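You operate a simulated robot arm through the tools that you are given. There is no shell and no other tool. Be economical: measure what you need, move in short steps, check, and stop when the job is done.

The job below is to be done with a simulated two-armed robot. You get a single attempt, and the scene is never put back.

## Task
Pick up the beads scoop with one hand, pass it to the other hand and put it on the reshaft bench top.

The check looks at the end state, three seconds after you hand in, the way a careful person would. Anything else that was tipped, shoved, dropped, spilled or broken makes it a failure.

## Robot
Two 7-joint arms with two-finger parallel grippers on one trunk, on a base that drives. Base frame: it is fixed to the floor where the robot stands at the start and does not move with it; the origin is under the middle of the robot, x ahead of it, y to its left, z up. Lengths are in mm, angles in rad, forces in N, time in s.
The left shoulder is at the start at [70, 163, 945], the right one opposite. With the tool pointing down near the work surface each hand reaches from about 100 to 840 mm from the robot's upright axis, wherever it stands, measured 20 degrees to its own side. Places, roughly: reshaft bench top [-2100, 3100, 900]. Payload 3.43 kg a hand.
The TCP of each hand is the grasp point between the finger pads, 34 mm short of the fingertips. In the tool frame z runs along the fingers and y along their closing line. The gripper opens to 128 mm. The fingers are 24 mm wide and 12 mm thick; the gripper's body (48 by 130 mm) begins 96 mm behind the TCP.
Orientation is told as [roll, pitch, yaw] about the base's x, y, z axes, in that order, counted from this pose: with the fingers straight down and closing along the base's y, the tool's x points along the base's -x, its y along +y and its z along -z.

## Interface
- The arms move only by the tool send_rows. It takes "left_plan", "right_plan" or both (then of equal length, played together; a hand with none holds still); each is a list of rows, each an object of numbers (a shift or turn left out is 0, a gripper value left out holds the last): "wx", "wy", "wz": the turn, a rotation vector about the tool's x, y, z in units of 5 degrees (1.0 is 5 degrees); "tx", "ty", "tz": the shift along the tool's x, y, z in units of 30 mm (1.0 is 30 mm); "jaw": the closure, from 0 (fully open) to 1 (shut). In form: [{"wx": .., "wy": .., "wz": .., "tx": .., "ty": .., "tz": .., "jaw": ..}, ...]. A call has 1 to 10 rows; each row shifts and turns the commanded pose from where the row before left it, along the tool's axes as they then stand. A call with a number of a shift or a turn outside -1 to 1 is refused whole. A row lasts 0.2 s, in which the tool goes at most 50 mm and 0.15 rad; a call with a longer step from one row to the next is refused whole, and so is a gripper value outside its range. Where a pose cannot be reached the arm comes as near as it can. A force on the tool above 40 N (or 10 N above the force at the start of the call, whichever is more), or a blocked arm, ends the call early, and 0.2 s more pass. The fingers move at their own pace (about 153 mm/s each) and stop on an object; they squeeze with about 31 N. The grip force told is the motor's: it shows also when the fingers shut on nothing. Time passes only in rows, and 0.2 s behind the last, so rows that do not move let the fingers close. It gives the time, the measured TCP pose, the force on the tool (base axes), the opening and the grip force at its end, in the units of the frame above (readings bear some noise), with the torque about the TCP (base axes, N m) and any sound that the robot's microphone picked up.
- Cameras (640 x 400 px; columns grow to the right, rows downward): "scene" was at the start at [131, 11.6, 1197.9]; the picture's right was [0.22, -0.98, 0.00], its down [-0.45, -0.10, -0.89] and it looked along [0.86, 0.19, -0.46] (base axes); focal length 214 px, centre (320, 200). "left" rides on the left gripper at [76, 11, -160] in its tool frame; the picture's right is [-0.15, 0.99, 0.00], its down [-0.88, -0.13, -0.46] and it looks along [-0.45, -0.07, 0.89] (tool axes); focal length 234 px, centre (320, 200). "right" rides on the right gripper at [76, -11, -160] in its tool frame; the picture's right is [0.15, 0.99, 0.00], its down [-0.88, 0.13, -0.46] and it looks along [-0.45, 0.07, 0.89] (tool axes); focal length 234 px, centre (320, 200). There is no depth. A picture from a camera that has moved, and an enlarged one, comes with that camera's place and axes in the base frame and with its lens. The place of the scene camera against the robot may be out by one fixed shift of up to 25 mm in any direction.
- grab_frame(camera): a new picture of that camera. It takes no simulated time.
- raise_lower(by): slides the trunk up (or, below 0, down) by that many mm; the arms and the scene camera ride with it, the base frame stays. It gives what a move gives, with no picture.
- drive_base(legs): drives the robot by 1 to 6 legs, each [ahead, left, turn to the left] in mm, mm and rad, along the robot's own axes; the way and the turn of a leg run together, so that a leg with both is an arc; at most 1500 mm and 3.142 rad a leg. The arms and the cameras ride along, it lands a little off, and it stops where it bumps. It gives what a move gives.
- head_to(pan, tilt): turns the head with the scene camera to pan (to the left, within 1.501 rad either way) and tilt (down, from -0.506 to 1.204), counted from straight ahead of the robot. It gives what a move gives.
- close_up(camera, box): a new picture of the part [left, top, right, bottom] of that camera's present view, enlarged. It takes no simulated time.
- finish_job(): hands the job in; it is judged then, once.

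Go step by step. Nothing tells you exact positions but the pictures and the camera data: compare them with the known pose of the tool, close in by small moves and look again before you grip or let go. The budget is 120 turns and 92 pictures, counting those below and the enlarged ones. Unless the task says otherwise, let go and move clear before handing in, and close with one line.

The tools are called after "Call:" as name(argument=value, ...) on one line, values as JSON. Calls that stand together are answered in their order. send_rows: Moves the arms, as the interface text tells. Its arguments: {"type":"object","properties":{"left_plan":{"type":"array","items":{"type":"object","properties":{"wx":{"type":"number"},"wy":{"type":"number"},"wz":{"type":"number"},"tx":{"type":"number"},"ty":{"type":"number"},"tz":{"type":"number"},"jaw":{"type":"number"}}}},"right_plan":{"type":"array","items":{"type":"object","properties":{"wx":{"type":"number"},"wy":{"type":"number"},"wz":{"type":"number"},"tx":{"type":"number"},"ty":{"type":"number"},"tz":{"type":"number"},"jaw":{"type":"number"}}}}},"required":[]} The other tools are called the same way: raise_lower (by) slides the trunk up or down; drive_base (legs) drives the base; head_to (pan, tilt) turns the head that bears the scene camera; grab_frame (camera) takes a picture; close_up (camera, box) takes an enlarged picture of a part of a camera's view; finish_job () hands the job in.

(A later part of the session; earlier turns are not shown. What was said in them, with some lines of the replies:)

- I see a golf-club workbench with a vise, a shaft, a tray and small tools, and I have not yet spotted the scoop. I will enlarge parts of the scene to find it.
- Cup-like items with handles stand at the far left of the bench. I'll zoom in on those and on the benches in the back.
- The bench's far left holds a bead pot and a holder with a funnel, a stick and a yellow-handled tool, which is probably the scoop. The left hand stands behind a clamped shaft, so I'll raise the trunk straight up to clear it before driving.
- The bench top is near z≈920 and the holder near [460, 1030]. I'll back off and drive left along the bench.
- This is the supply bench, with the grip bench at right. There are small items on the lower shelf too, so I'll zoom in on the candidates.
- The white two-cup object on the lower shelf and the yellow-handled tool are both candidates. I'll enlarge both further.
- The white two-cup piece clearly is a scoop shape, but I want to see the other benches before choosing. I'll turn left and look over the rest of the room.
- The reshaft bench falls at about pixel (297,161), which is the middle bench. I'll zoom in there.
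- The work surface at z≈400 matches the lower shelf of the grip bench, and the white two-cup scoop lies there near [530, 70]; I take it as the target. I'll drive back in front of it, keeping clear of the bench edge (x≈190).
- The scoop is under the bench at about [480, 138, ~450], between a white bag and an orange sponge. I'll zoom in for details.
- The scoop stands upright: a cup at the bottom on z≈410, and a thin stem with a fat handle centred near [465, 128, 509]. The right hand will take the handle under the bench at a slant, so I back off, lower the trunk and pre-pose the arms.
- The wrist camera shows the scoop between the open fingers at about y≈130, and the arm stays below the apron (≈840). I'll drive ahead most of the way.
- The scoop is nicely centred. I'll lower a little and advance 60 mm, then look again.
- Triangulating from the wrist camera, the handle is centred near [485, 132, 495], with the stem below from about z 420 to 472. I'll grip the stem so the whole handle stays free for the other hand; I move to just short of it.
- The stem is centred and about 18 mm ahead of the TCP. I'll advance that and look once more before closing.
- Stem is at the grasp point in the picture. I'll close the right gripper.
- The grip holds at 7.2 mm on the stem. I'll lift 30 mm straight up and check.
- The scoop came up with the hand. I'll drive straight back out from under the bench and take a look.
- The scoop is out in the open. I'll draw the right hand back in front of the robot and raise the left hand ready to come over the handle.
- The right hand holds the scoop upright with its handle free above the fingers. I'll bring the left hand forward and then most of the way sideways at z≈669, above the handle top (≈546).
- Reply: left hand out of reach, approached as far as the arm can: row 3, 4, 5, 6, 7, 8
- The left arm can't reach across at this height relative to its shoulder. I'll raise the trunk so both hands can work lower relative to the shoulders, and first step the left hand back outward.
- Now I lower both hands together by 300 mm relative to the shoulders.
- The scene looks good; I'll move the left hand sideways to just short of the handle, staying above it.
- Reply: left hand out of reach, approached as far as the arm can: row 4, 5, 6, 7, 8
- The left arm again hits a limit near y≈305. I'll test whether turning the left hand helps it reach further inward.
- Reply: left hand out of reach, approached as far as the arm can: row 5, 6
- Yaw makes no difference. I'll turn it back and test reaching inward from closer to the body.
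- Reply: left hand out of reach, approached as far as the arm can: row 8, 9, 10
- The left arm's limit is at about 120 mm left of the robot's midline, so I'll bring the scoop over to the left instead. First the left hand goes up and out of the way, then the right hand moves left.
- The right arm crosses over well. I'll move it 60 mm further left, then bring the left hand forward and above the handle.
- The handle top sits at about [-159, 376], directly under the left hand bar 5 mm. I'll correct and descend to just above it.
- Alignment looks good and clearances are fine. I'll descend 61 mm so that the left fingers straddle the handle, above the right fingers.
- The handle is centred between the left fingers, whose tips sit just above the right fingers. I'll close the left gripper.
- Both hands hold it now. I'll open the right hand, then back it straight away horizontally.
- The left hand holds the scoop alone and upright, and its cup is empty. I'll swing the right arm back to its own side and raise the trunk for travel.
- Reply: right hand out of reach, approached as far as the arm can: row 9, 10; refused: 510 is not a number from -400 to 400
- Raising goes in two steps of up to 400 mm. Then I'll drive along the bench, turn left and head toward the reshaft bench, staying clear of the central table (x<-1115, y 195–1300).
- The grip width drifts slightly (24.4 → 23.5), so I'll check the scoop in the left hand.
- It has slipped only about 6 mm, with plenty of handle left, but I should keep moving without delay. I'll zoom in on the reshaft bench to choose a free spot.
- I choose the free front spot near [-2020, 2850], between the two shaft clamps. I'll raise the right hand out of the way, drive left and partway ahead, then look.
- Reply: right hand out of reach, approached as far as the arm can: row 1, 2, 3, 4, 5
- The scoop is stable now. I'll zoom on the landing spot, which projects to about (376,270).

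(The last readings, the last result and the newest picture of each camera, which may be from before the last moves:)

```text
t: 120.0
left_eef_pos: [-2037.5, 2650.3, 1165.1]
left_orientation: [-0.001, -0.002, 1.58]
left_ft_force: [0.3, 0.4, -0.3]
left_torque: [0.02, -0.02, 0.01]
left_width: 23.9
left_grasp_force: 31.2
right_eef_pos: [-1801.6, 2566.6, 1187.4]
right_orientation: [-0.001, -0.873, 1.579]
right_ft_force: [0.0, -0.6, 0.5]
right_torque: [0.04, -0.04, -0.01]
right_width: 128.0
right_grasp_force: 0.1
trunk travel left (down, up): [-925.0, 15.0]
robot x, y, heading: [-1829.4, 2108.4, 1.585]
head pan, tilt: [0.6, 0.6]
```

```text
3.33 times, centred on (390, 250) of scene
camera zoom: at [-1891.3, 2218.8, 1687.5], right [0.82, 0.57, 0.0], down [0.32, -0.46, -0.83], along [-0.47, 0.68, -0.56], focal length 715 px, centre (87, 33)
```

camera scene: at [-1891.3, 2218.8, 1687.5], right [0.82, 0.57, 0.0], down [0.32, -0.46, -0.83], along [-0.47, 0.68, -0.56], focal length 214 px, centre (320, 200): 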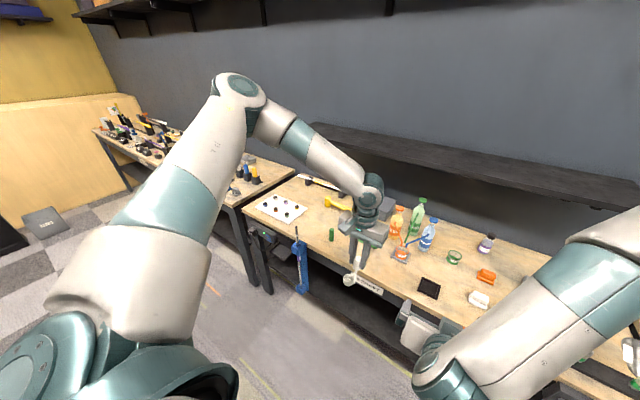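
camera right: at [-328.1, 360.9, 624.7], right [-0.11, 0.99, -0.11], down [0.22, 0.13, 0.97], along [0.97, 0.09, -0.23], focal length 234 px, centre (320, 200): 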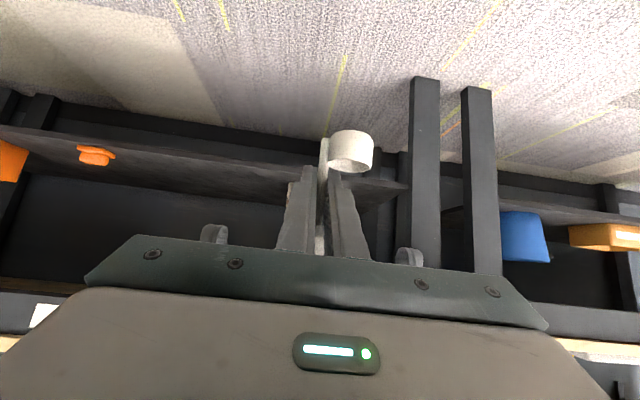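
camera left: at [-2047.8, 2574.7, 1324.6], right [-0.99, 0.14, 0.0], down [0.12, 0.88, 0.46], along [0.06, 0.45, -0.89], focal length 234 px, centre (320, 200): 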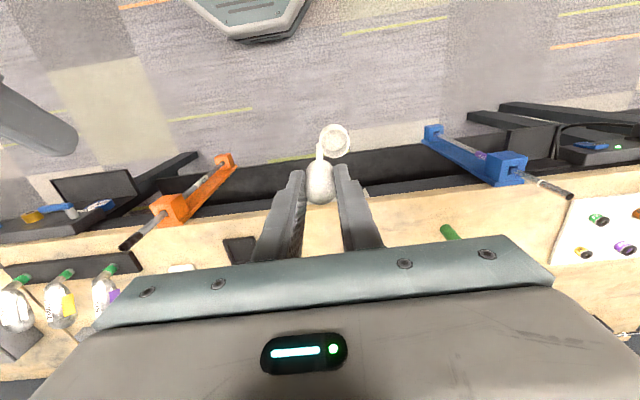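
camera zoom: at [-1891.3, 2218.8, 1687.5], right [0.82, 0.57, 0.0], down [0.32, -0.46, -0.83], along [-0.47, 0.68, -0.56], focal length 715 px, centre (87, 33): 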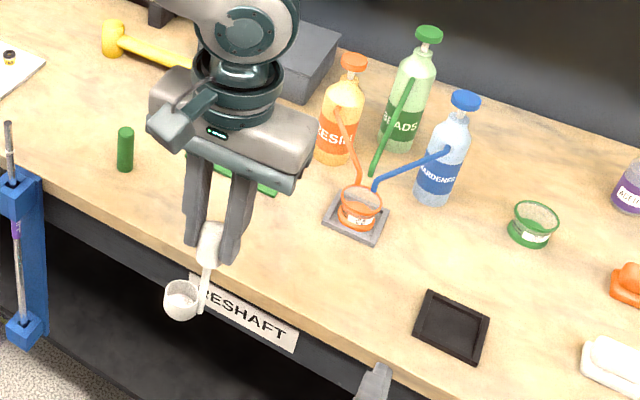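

The area in front of the green plate and scale is free. I'll drive ahead 235 mm to bring the scoop over [-2030, 2885].

Call:
drive_base(legs=[[235, -8, 0]])

Call:
head_to(pan=0.3, tilt=0.85)

Call:
grab_frame(camera="scene")

Call:
grab_frame(camera="left")

```text
t: 121.7
left_eef_pos: [-2030.9, 2883.9, 1168.2]
left_orientation: [-0.001, 0.0, 1.578]
left_ft_force: [-0.5, -0.5, -1.8]
left_torque: [0.05, 0.02, -0.01]
left_width: 23.7
left_grasp_force: 31.0
right_eef_pos: [-1795.9, 2800.5, 1189.3]
right_orientation: [-0.001, -0.875, 1.579]
right_ft_force: [-0.7, -0.1, 0.9]
right_torque: [-0.01, -0.04, -0.01]
right_width: 127.7
right_grasp_force: 0.2
trunk travel left (down, up): [-925.0, 15.0]
robot x, y, heading: [-1826.4, 2342.1, 1.574]
head pan, tilt: [0.6, 0.6]
```

```text
t: 122.5
left_eef_pos: [-2031.0, 2887.5, 1166.0]
left_orientation: [-0.001, 0.002, 1.578]
left_ft_force: [0.6, -0.1, -0.2]
left_torque: [0.0, -0.03, -0.02]
left_width: 23.6
left_grasp_force: 31.1
right_eef_pos: [-1795.2, 2804.3, 1187.1]
right_orientation: [-0.002, -0.871, 1.58]
right_ft_force: [-0.6, 0.5, 0.5]
right_torque: [-0.02, -0.05, -0.01]
right_width: 127.9
right_grasp_force: 0.1
trunk travel left (down, up): [-925.0, 15.0]
robot x, y, heading: [-1826.6, 2342.5, 1.581]
head pan, tilt: [0.3, 0.85]
```

```text
28 pictures are left
camera scene: at [-1858.4, 2460.1, 1666.3], right [0.95, 0.3, 0.0], down [0.23, -0.72, -0.66], along [-0.2, 0.63, -0.75], focal length 214 px, centre (320, 200)
```

scene: 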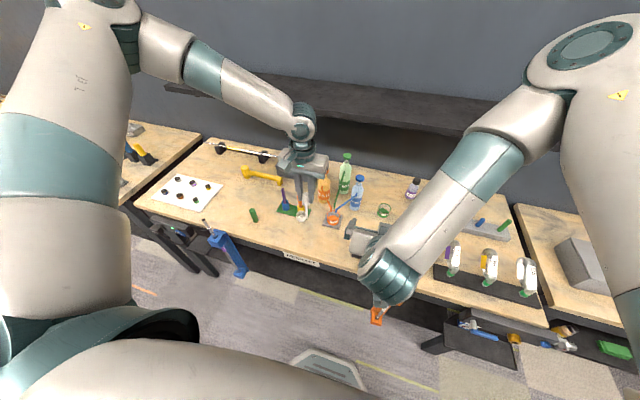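

```text
27 pictures are left
camera left: at [-2041.0, 2813.4, 1323.5], right [-0.99, 0.14, 0.0], down [0.12, 0.88, 0.45], along [0.06, 0.45, -0.89], focal length 234 px, centre (320, 200)
```

left: 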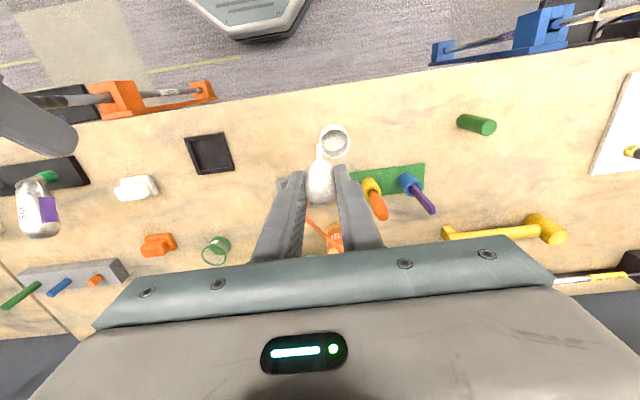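

Below the scoop the table is clear on all sides (plate and scale start at y≈2973). I'll lower 105 mm and then look.

Call:
send_rows(left_plan=[{"tz": 0.9}, {"tz": 0.9}, {"tz": 0.9}, {"tz": 0.8}])

Call:
grab_frame(camera="left")

Call:
close_up(camera="scene", box=[240, 120, 400, 270])

```text
t: 123.5
left_eef_pos: [-2069.6, 2867.5, 1098.0]
left_orientation: [-0.003, -0.001, 1.578]
left_ft_force: [0.0, -0.7, -1.1]
left_torque: [0.01, 0.0, 0.02]
left_width: 23.8
left_grasp_force: 30.9
left hand out of reach, approached as far as the arm can: row 1, 2, 3, 4
right_eef_pos: [-1794.7, 2804.2, 1187.1]
right_orientation: [-0.002, -0.871, 1.579]
right_ft_force: [-0.1, -0.2, 0.0]
right_torque: [0.02, -0.01, 0.01]
right_width: 127.9
right_grasp_force: 0.0
trunk travel left (down, up): [-925.0, 15.0]
robot x, y, heading: [-1826.4, 2341.8, 1.575]
head pan, tilt: [0.3, 0.85]
```

```text
26 pictures are left
camera left: at [-2080.5, 2792.4, 1255.7], right [-0.99, 0.14, 0.0], down [0.12, 0.88, 0.46], along [0.07, 0.45, -0.89], focal length 234 px, centre (320, 200)
```

left: 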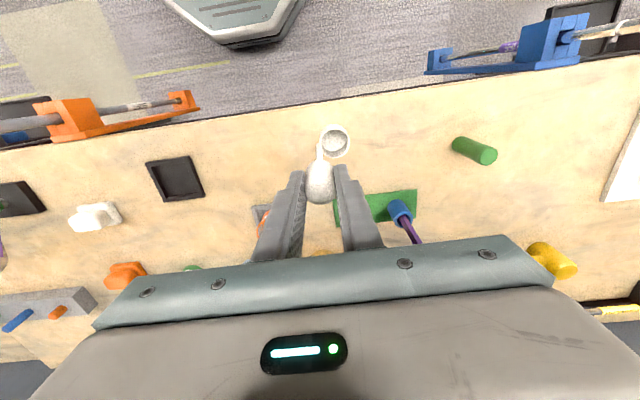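

```text
2.67 times, centred on (320, 195) of scene
camera zoom: at [-1858.8, 2458.5, 1666.4], right [0.95, 0.3, 0.0], down [0.23, -0.72, -0.66], along [-0.2, 0.63, -0.75], focal length 572 px, centre (320, 213)
```

zoom: 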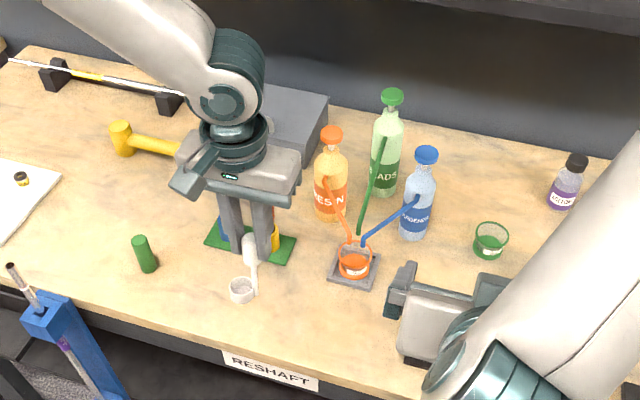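

The left arm has hit its limit, so I'll lower with the trunk instead; the right hand stays well above everything too. First 60 mm.

Call:
raise_lower(by=-55)

Call:
grab_frame(camera="left")

Call:
close_up(camera="scene", box=[260, 170, 360, 240])

Call:
grab_frame(camera="right")

```text
t: 124.5
left_eef_pos: [-2069.8, 2867.8, 1043.2]
left_orientation: [-0.002, 0.001, 1.579]
left_ft_force: [-0.9, 0.3, -0.5]
left_torque: [-0.01, -0.01, -0.01]
left_width: 23.8
left_grasp_force: 30.7
right_eef_pos: [-1795.7, 2801.7, 1132.8]
right_orientation: [0.0, -0.872, 1.58]
right_ft_force: [0.0, -0.5, 0.4]
right_torque: [-0.03, 0.0, 0.0]
right_width: 127.9
right_grasp_force: 0.0
trunk travel left (down, up): [-870.0, 70.0]
robot x, y, heading: [-1824.9, 2341.0, 1.578]
head pan, tilt: [0.3, 0.85]
```

```text
24 pictures are left
camera left: at [-2080.0, 2792.2, 1201.1], right [-0.99, 0.14, 0.0], down [0.12, 0.88, 0.46], along [0.06, 0.45, -0.89], focal length 234 px, centre (320, 200)
```

left: 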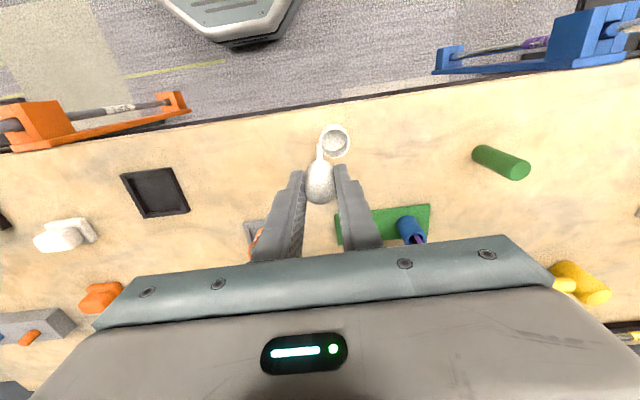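

```text
5.71 times, centred on (310, 205) of scene
camera zoom: at [-1858.2, 2458.1, 1611.5], right [0.95, 0.3, 0.0], down [0.23, -0.72, -0.66], along [-0.2, 0.63, -0.75], focal length 1226 px, centre (377, 171)
```

zoom: 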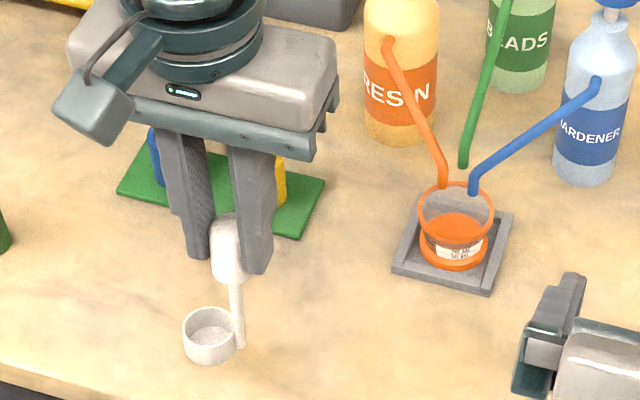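

```text
22 pictures are left
camera right: at [-1782.2, 2631.8, 1177.7], right [-0.99, -0.1, -0.11], down [-0.13, 0.22, 0.97], along [-0.07, 0.97, -0.23], focal length 234 px, centre (320, 200)
```

right: 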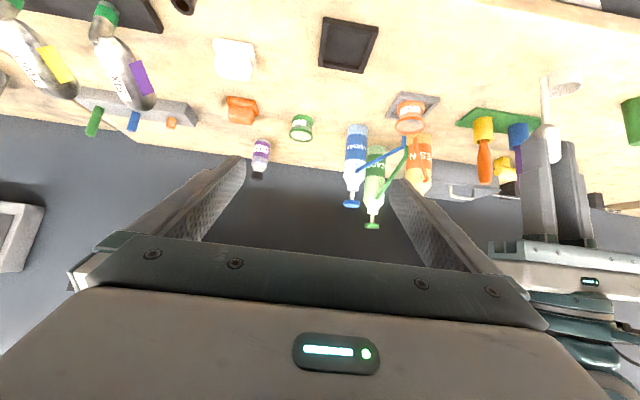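

The cup bottom is close to the bench top, and somewhat near the front edge. I'll raise 15 mm, drive 40 mm further in, and lower again gradually while watching the force.

Call:
raise_lower(by=15)

Call:
drive_base(legs=[[40, 0, 0]])

Call:
raise_lower(by=-20)

Call:
close_up(camera="scene", box=[260, 170, 360, 240])

```text
t: 125.1
left_eef_pos: [-2070.0, 2867.7, 1058.9]
left_orientation: [-0.002, 0.002, 1.577]
left_ft_force: [0.2, 0.6, -1.0]
left_torque: [0.01, -0.02, 0.01]
left_width: 23.8
left_grasp_force: 31.4
right_eef_pos: [-1796.0, 2800.6, 1147.4]
right_orientation: [0.0, -0.871, 1.58]
right_ft_force: [0.4, -0.7, -0.1]
right_torque: [0.02, 0.01, -0.01]
right_width: 128.0
right_grasp_force: 0.1
trunk travel left (down, up): [-885.0, 55.0]
robot x, y, heading: [-1827.5, 2341.3, 1.577]
head pan, tilt: [0.3, 0.85]
```

```text
t: 126.0
left_eef_pos: [-2069.5, 2899.3, 1063.7]
left_orientation: [-0.001, -0.007, 1.578]
left_ft_force: [0.4, -0.5, 0.0]
left_torque: [0.1, -0.04, 0.03]
left_width: 24.0
left_grasp_force: 31.2
right_eef_pos: [-1795.7, 2834.8, 1150.2]
right_orientation: [-0.001, -0.879, 1.579]
right_ft_force: [-0.5, 0.1, 0.6]
right_torque: [0.06, 0.03, 0.02]
right_width: 128.0
right_grasp_force: 0.1
trunk travel left (down, up): [-885.0, 55.0]
robot x, y, heading: [-1823.1, 2383.9, 1.576]
head pan, tilt: [0.3, 0.85]
```

```text
t: 126.7
left_eef_pos: [-2070.2, 2904.7, 1039.0]
left_orientation: [-0.001, -0.002, 1.579]
left_ft_force: [0.2, -0.2, -0.6]
left_torque: [0.06, 0.0, 0.0]
left_width: 23.7
left_grasp_force: 30.8
right_eef_pos: [-1795.7, 2840.8, 1127.5]
right_orientation: [0.001, -0.872, 1.581]
right_ft_force: [-0.8, -1.1, 0.0]
right_torque: [-0.01, 0.01, 0.02]
right_width: 128.0
right_grasp_force: 0.1
trunk travel left (down, up): [-865.0, 75.0]
robot x, y, heading: [-1828.4, 2382.7, 1.582]
head pan, tilt: [0.3, 0.85]
```

```text
5.71 times, centred on (310, 205) of scene
camera zoom: at [-1858.6, 2494.9, 1606.7], right [0.95, 0.3, 0.0], down [0.23, -0.71, -0.66], along [-0.2, 0.63, -0.75], focal length 1226 px, centre (377, 171)
```

zoom: 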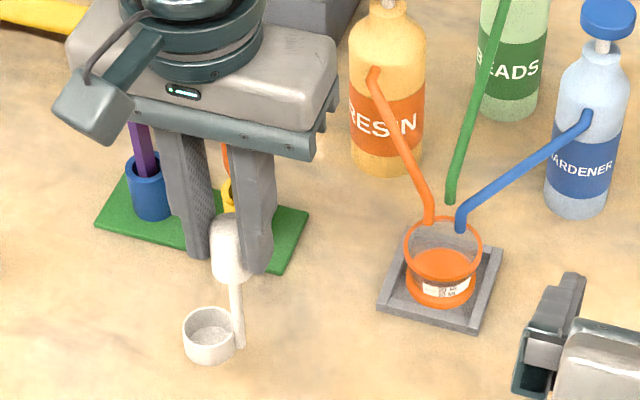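

Clear around, no contact yet. I'll lower in small steps until the force shows contact.

Call:
raise_lower(by=-8)

Call:
raise_lower(by=-6)

Call:
close_up(camera="scene", box=[280, 200, 320, 240])

```text
t: 127.2
left_eef_pos: [-2070.3, 2906.2, 1029.8]
left_orientation: [-0.003, 0.001, 1.577]
left_ft_force: [-0.1, 0.5, -0.7]
left_torque: [0.0, 0.0, -0.01]
left_width: 23.6
left_grasp_force: 31.2
right_eef_pos: [-1795.4, 2841.7, 1119.9]
right_orientation: [-0.002, -0.874, 1.58]
right_ft_force: [-0.3, -0.3, -0.8]
right_torque: [0.01, -0.04, 0.01]
right_width: 128.2
right_grasp_force: 0.1
trunk travel left (down, up): [-857.0, 83.0]
robot x, y, heading: [-1827.1, 2381.4, 1.576]
head pan, tilt: [0.3, 0.85]
```

```text
t: 127.8
left_eef_pos: [-2071.1, 2907.1, 1023.9]
left_orientation: [-0.002, 0.0, 1.577]
left_ft_force: [-0.1, -1.0, 0.2]
left_torque: [-0.01, 0.0, 0.03]
left_width: 23.9
left_grasp_force: 31.2
right_eef_pos: [-1795.8, 2842.0, 1113.1]
right_orientation: [-0.002, -0.871, 1.58]
right_ft_force: [-0.4, 0.4, -0.4]
right_torque: [0.0, 0.02, 0.02]
right_width: 128.1
right_grasp_force: 0.1
trunk travel left (down, up): [-851.0, 89.0]
robot x, y, heading: [-1825.4, 2380.9, 1.583]
head pan, tilt: [0.3, 0.85]
```

```text
10.00 times, centred on (300, 220) of scene
camera zoom: at [-1858.9, 2497.5, 1592.4], right [0.95, 0.3, 0.0], down [0.23, -0.72, -0.66], along [-0.2, 0.63, -0.75], focal length 2145 px, centre (520, 0)
```

zoom: 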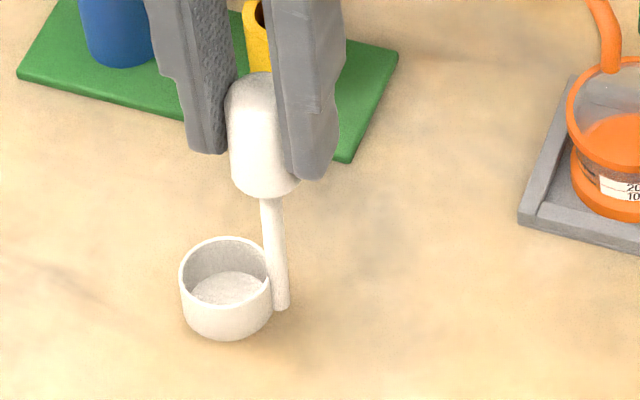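

It's close to the surface; I continue in 4 mm steps.

Call:
raise_lower(by=-4)

Call:
raise_lower(by=-4)

Call:
close_up(camera="scene", box=[280, 200, 320, 240])

```text
t: 128.3
left_eef_pos: [-2070.3, 2906.8, 1019.2]
left_orientation: [-0.002, 0.001, 1.577]
left_ft_force: [-0.4, -0.3, -0.6]
left_torque: [0.01, -0.02, 0.0]
left_width: 23.7
left_grasp_force: 31.1
right_eef_pos: [-1796.2, 2843.9, 1109.5]
right_orientation: [-0.001, -0.869, 1.58]
right_ft_force: [0.4, 0.3, -0.5]
right_torque: [0.02, 0.0, 0.0]
right_width: 127.8
right_grasp_force: 0.0
trunk travel left (down, up): [-847.0, 93.0]
robot x, y, heading: [-1826.4, 2382.4, 1.577]
head pan, tilt: [0.3, 0.85]
```

```text
t: 128.8
left_eef_pos: [-2069.8, 2906.7, 1014.7]
left_orientation: [-0.002, -0.001, 1.577]
left_ft_force: [0.1, -0.9, -0.4]
left_torque: [0.01, 0.03, -0.01]
left_width: 23.6
left_grasp_force: 31.3
right_eef_pos: [-1795.7, 2841.8, 1105.6]
right_orientation: [-0.003, -0.871, 1.58]
right_ft_force: [0.3, -0.7, -0.1]
right_torque: [-0.01, 0.01, 0.01]
right_width: 128.1
right_grasp_force: 0.0
trunk travel left (down, up): [-843.0, 97.0]
robot x, y, heading: [-1824.5, 2378.7, 1.58]
head pan, tilt: [0.3, 0.85]
```

```text
10.00 times, centred on (300, 220) of scene
camera zoom: at [-1858.9, 2498.0, 1584.3], right [0.95, 0.3, 0.0], down [0.23, -0.72, -0.66], along [-0.2, 0.63, -0.75], focal length 2145 px, centre (520, 0)
```

zoom: 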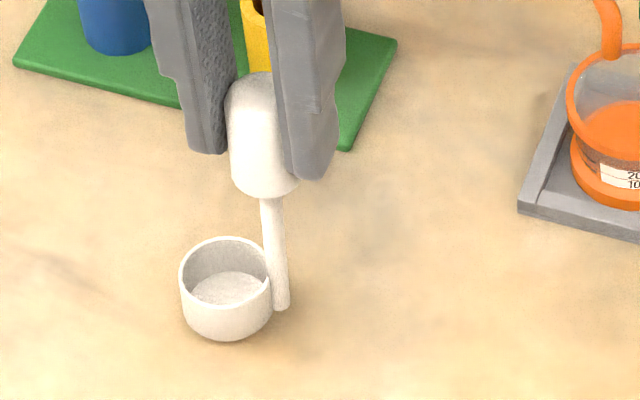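

Still no contact force, so I keep lowering in 4 mm steps.

Call:
raise_lower(by=-4)

Call:
raise_lower(by=-4)

Call:
close_up(camera="scene", box=[280, 200, 320, 240])

```text
t: 129.4
left_eef_pos: [-2069.0, 2907.7, 1012.0]
left_orientation: [-0.002, 0.001, 1.578]
left_ft_force: [0.9, 0.9, -1.2]
left_torque: [0.02, 0.0, 0.0]
left_width: 23.7
left_grasp_force: 31.1
right_eef_pos: [-1796.6, 2842.8, 1100.9]
right_orientation: [-0.003, -0.871, 1.579]
right_ft_force: [0.0, -0.6, -0.2]
right_torque: [0.0, -0.02, 0.02]
right_width: 128.0
right_grasp_force: 0.1
trunk travel left (down, up): [-839.0, 101.0]
robot x, y, heading: [-1826.8, 2381.9, 1.58]
head pan, tilt: [0.3, 0.85]
```

```text
t: 129.9
left_eef_pos: [-2069.4, 2906.1, 1007.4]
left_orientation: [-0.001, -0.001, 1.577]
left_ft_force: [-1.1, -0.6, -0.6]
left_torque: [0.02, 0.0, 0.01]
left_width: 23.9
left_grasp_force: 31.1
right_eef_pos: [-1796.4, 2841.7, 1096.8]
right_orientation: [-0.002, -0.872, 1.579]
right_ft_force: [-0.7, -0.1, 0.1]
right_torque: [0.0, 0.03, -0.03]
right_width: 128.0
right_grasp_force: 0.2
trunk travel left (down, up): [-835.0, 105.0]
robot x, y, heading: [-1824.9, 2383.4, 1.584]
head pan, tilt: [0.3, 0.85]
```

```text
10.00 times, centred on (300, 220) of scene
camera zoom: at [-1858.9, 2498.1, 1576.3], right [0.95, 0.3, 0.0], down [0.23, -0.72, -0.66], along [-0.2, 0.63, -0.75], focal length 2145 px, centre (520, 0)
```

zoom: 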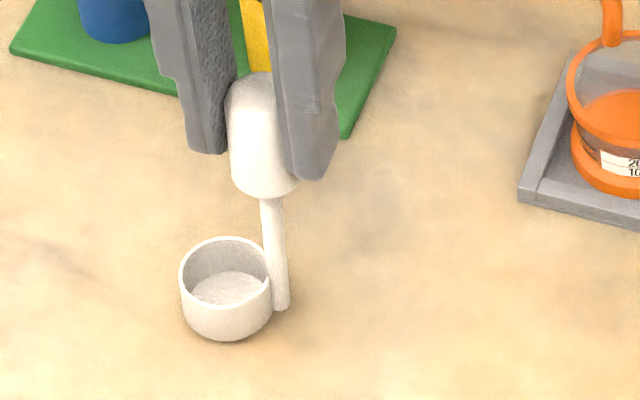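

Still free; continuing down in small steps.

Call:
raise_lower(by=-5)

Call:
raise_lower(by=-5)

Call:
raise_lower(by=-4)

Call:
close_up(camera="scene", box=[280, 200, 320, 240])

```text
t: 130.4
left_eef_pos: [-2069.4, 2904.9, 1003.3]
left_orientation: [-0.002, -0.002, 1.577]
left_ft_force: [-0.5, -1.1, 5.1]
left_torque: [-0.1, 0.13, 0.03]
left_width: 24.0
left_grasp_force: 31.1
right_eef_pos: [-1797.4, 2841.8, 1093.1]
right_orientation: [-0.001, -0.872, 1.58]
right_ft_force: [-0.9, 0.6, -0.1]
right_torque: [0.01, 0.02, -0.03]
right_width: 127.6
right_grasp_force: 0.1
trunk travel left (down, up): [-830.0, 110.0]
robot x, y, heading: [-1827.7, 2381.4, 1.581]
head pan, tilt: [0.3, 0.85]
```

```text
t: 131.0
left_eef_pos: [-2068.1, 2905.7, 1000.7]
left_orientation: [-0.002, -0.004, 1.58]
left_ft_force: [0.1, -0.7, 25.1]
left_torque: [0.03, 0.36, 0.02]
left_width: 24.5
left_grasp_force: 30.8
right_eef_pos: [-1796.0, 2840.5, 1088.4]
right_orientation: [-0.001, -0.872, 1.58]
right_ft_force: [0.3, -0.1, -0.1]
right_torque: [0.02, -0.01, -0.02]
right_width: 127.9
right_grasp_force: 0.1
trunk travel left (down, up): [-825.0, 115.0]
robot x, y, heading: [-1827.7, 2380.9, 1.582]
head pan, tilt: [0.3, 0.85]
```

```text
t: 131.5
left_eef_pos: [-2069.2, 2905.6, 995.1]
left_orientation: [-0.002, -0.001, 1.578]
left_ft_force: [-1.4, -0.6, 23.6]
left_torque: [0.03, 0.44, 0.03]
left_width: 24.0
left_grasp_force: 31.2
right_eef_pos: [-1795.6, 2840.8, 1083.5]
right_orientation: [-0.001, -0.874, 1.58]
right_ft_force: [0.4, -1.0, -0.2]
right_torque: [-0.01, -0.02, -0.03]
right_width: 128.0
right_grasp_force: 0.1
trunk travel left (down, up): [-821.0, 119.0]
robot x, y, heading: [-1824.1, 2384.6, 1.578]
head pan, tilt: [0.3, 0.85]
```

```text
10.00 times, centred on (300, 220) of scene
camera zoom: at [-1857.4, 2495.0, 1562.7], right [0.95, 0.3, 0.0], down [0.23, -0.71, -0.66], along [-0.2, 0.63, -0.75], focal length 2145 px, centre (520, 0)
```

zoom: 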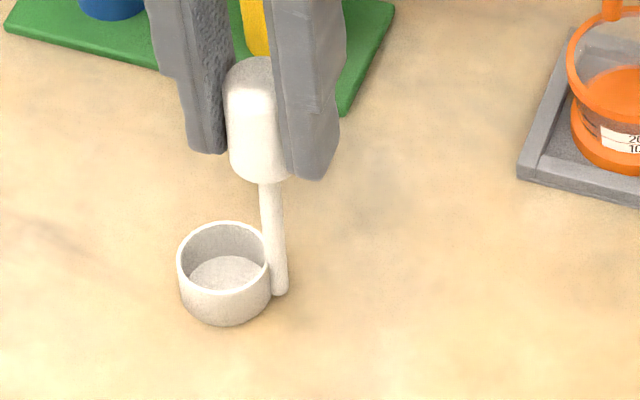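

Contact at last (≈24 N), and the scoop slid slightly up in the grip as it should. I'll relieve the load a little before opening.

Call:
raise_lower(by=3)

```text
t: 132.0
left_eef_pos: [-2070.9, 2904.6, 994.3]
left_orientation: [-0.002, 0.002, 1.58]
left_ft_force: [-1.0, 0.6, -0.5]
left_torque: [0.01, 0.0, 0.02]
left_width: 23.9
left_grasp_force: 31.0
right_eef_pos: [-1795.4, 2842.3, 1086.6]
right_orientation: [-0.002, -0.872, 1.58]
right_ft_force: [-0.3, -0.6, 0.2]
right_torque: [0.0, -0.01, 0.0]
right_width: 127.9
right_grasp_force: 0.0
trunk travel left (down, up): [-824.0, 116.0]
robot x, y, heading: [-1823.2, 2380.7, 1.578]
head pan, tilt: [0.3, 0.85]
```

Force is about zero, so it rests or hovers within a millimetre. I'll lower 1 mm and open gently.

Call:
raise_lower(by=-1)

Call:
send_rows(left_plan=[{"jaw": 0.75}, {"jaw": 0.65}, {"jaw": 0.5}, {"jaw": 0.3}, {}])

Call:
close_up(camera="scene", box=[260, 170, 360, 240])

Call:
grab_frame(camera="left")

```text
t: 132.5
left_eef_pos: [-2070.2, 2905.9, 994.8]
left_orientation: [-0.001, -0.001, 1.58]
left_ft_force: [0.4, 0.3, -1.6]
left_torque: [0.0, -0.02, 0.0]
left_width: 23.8
left_grasp_force: 31.3
right_eef_pos: [-1796.2, 2842.4, 1085.3]
right_orientation: [0.0, -0.871, 1.58]
right_ft_force: [-0.2, 0.8, 0.3]
right_torque: [0.0, -0.01, 0.01]
right_width: 128.1
right_grasp_force: 0.0
trunk travel left (down, up): [-823.0, 117.0]
robot x, y, heading: [-1828.0, 2378.6, 1.583]
head pan, tilt: [0.3, 0.85]
```

```text
t: 133.7
left_eef_pos: [-2070.5, 2906.4, 994.9]
left_orientation: [-0.003, 0.0, 1.578]
left_ft_force: [0.0, 0.3, -0.8]
left_torque: [-0.02, -0.03, 0.02]
left_width: 89.5
left_grasp_force: 0.0
right_eef_pos: [-1796.5, 2842.0, 1084.9]
right_orientation: [-0.003, -0.871, 1.579]
right_ft_force: [-0.6, 0.6, 0.5]
right_torque: [-0.03, 0.02, 0.0]
right_width: 128.0
right_grasp_force: 0.0
trunk travel left (down, up): [-823.0, 117.0]
robot x, y, heading: [-1829.1, 2380.7, 1.578]
head pan, tilt: [0.3, 0.85]
```

```text
5.71 times, centred on (310, 205) of scene
camera zoom: at [-1858.7, 2497.5, 1564.4], right [0.95, 0.3, 0.0], down [0.23, -0.72, -0.66], along [-0.2, 0.63, -0.75], focal length 1226 px, centre (377, 171)
```

zoom: 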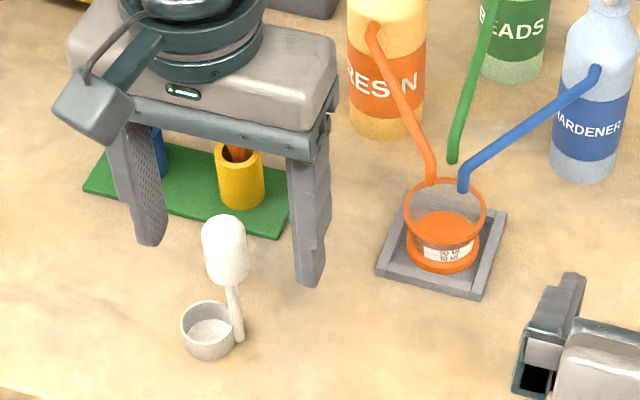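

```text
15 pictures are left
camera left: at [-2080.6, 2831.2, 1154.1], right [-0.99, 0.14, 0.0], down [0.12, 0.88, 0.46], along [0.06, 0.45, -0.89], focal length 234 px, centre (320, 200)
```

left: 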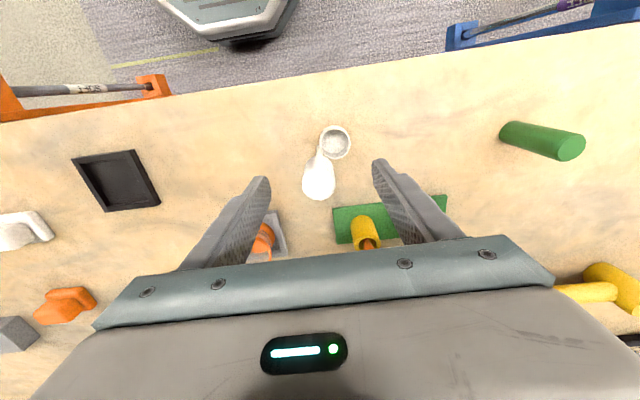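

The scoop stands free on the bench. I'll raise the trunk straight up to clear it and check.

Call:
raise_lower(by=100)

Call:
close_up(camera="scene", box=[240, 180, 380, 280])

```text
t: 135.1
left_eef_pos: [-2069.8, 2906.3, 1095.8]
left_orientation: [-0.001, -0.003, 1.579]
left_ft_force: [0.5, 0.0, -0.6]
left_torque: [0.0, 0.01, 0.02]
left_width: 89.6
left_grasp_force: 0.1
right_eef_pos: [-1796.3, 2840.8, 1186.2]
right_orientation: [-0.001, -0.87, 1.581]
right_ft_force: [-0.4, -0.7, -0.7]
right_torque: [0.02, 0.01, 0.02]
right_width: 128.0
right_grasp_force: 0.1
trunk travel left (down, up): [-923.0, 17.0]
robot x, y, heading: [-1823.0, 2384.6, 1.578]
head pan, tilt: [0.3, 0.85]
```

```text
4.00 times, centred on (310, 230) of scene
camera zoom: at [-1858.8, 2497.6, 1664.3], right [0.95, 0.3, 0.0], down [0.23, -0.72, -0.66], along [-0.2, 0.63, -0.75], focal length 858 px, centre (360, 80)
```

zoom: 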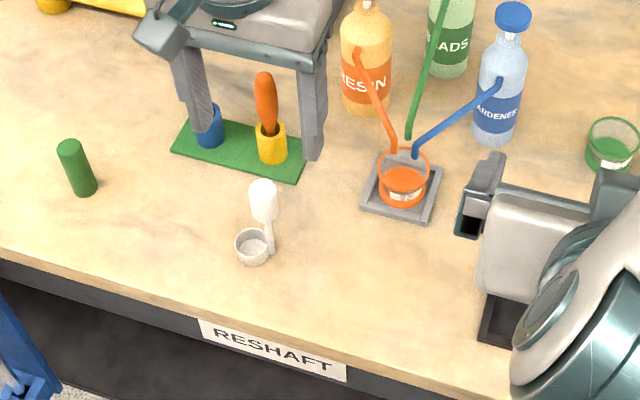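

The scoop stands upright and everything around is undisturbed. I'll back the robot away and take a last look.

Call:
drive_base(legs=[[-350, 0, 0]])

Call:
grab_frame(camera="scene")

Call:
close_up(camera="scene", box=[220, 60, 460, 210])

```text
t: 137.3
left_eef_pos: [-2065.2, 2558.2, 1093.9]
left_orientation: [-0.001, 0.002, 1.579]
left_ft_force: [0.2, -0.3, -0.3]
left_torque: [-0.01, 0.02, -0.02]
left_width: 89.6
left_grasp_force: 0.1
right_eef_pos: [-1792.8, 2493.0, 1184.0]
right_orientation: [-0.004, -0.869, 1.576]
right_ft_force: [-0.4, 0.1, -1.3]
right_torque: [-0.03, -0.02, 0.0]
right_width: 128.0
right_grasp_force: 0.0
trunk travel left (down, up): [-923.0, 17.0]
robot x, y, heading: [-1820.5, 2029.6, 1.576]
head pan, tilt: [0.3, 0.85]
```

```text
13 pictures are left
camera scene: at [-1856.0, 2149.4, 1664.1], right [0.95, 0.3, 0.0], down [0.23, -0.72, -0.66], along [-0.2, 0.63, -0.75], focal length 214 px, centre (320, 200)
```

scene: 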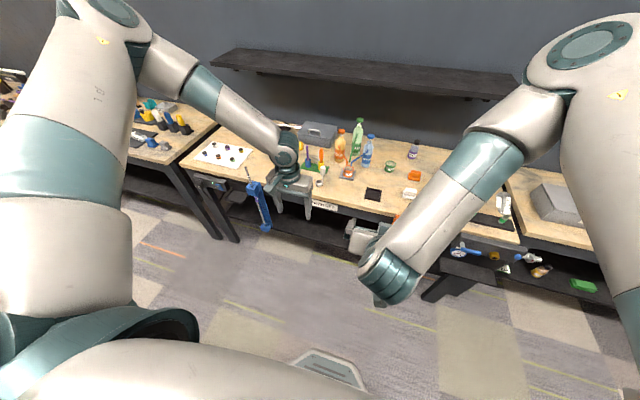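

```text
2.67 times, centred on (340, 135) of scene
camera zoom: at [-1856.0, 2149.4, 1664.1], right [0.95, 0.3, 0.0], down [0.23, -0.72, -0.66], along [-0.2, 0.63, -0.75], focal length 572 px, centre (267, 373)
```

zoom: 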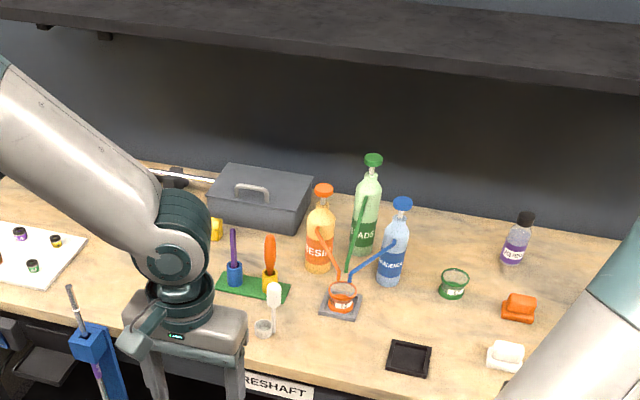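

The scoop stands upright on the reshaft bench and both hands are clear. I'm handing in.

Call:
finish_job()

```text
The job is handed in.
```

I picked up the white scoop with the right hand, passed it to the left, and set it upright on the reshaft bench top; nothing else was disturbed. It carried no label, so I took it as the beads scoop from its shape and where it stood, on the grip bench's lower shelf.
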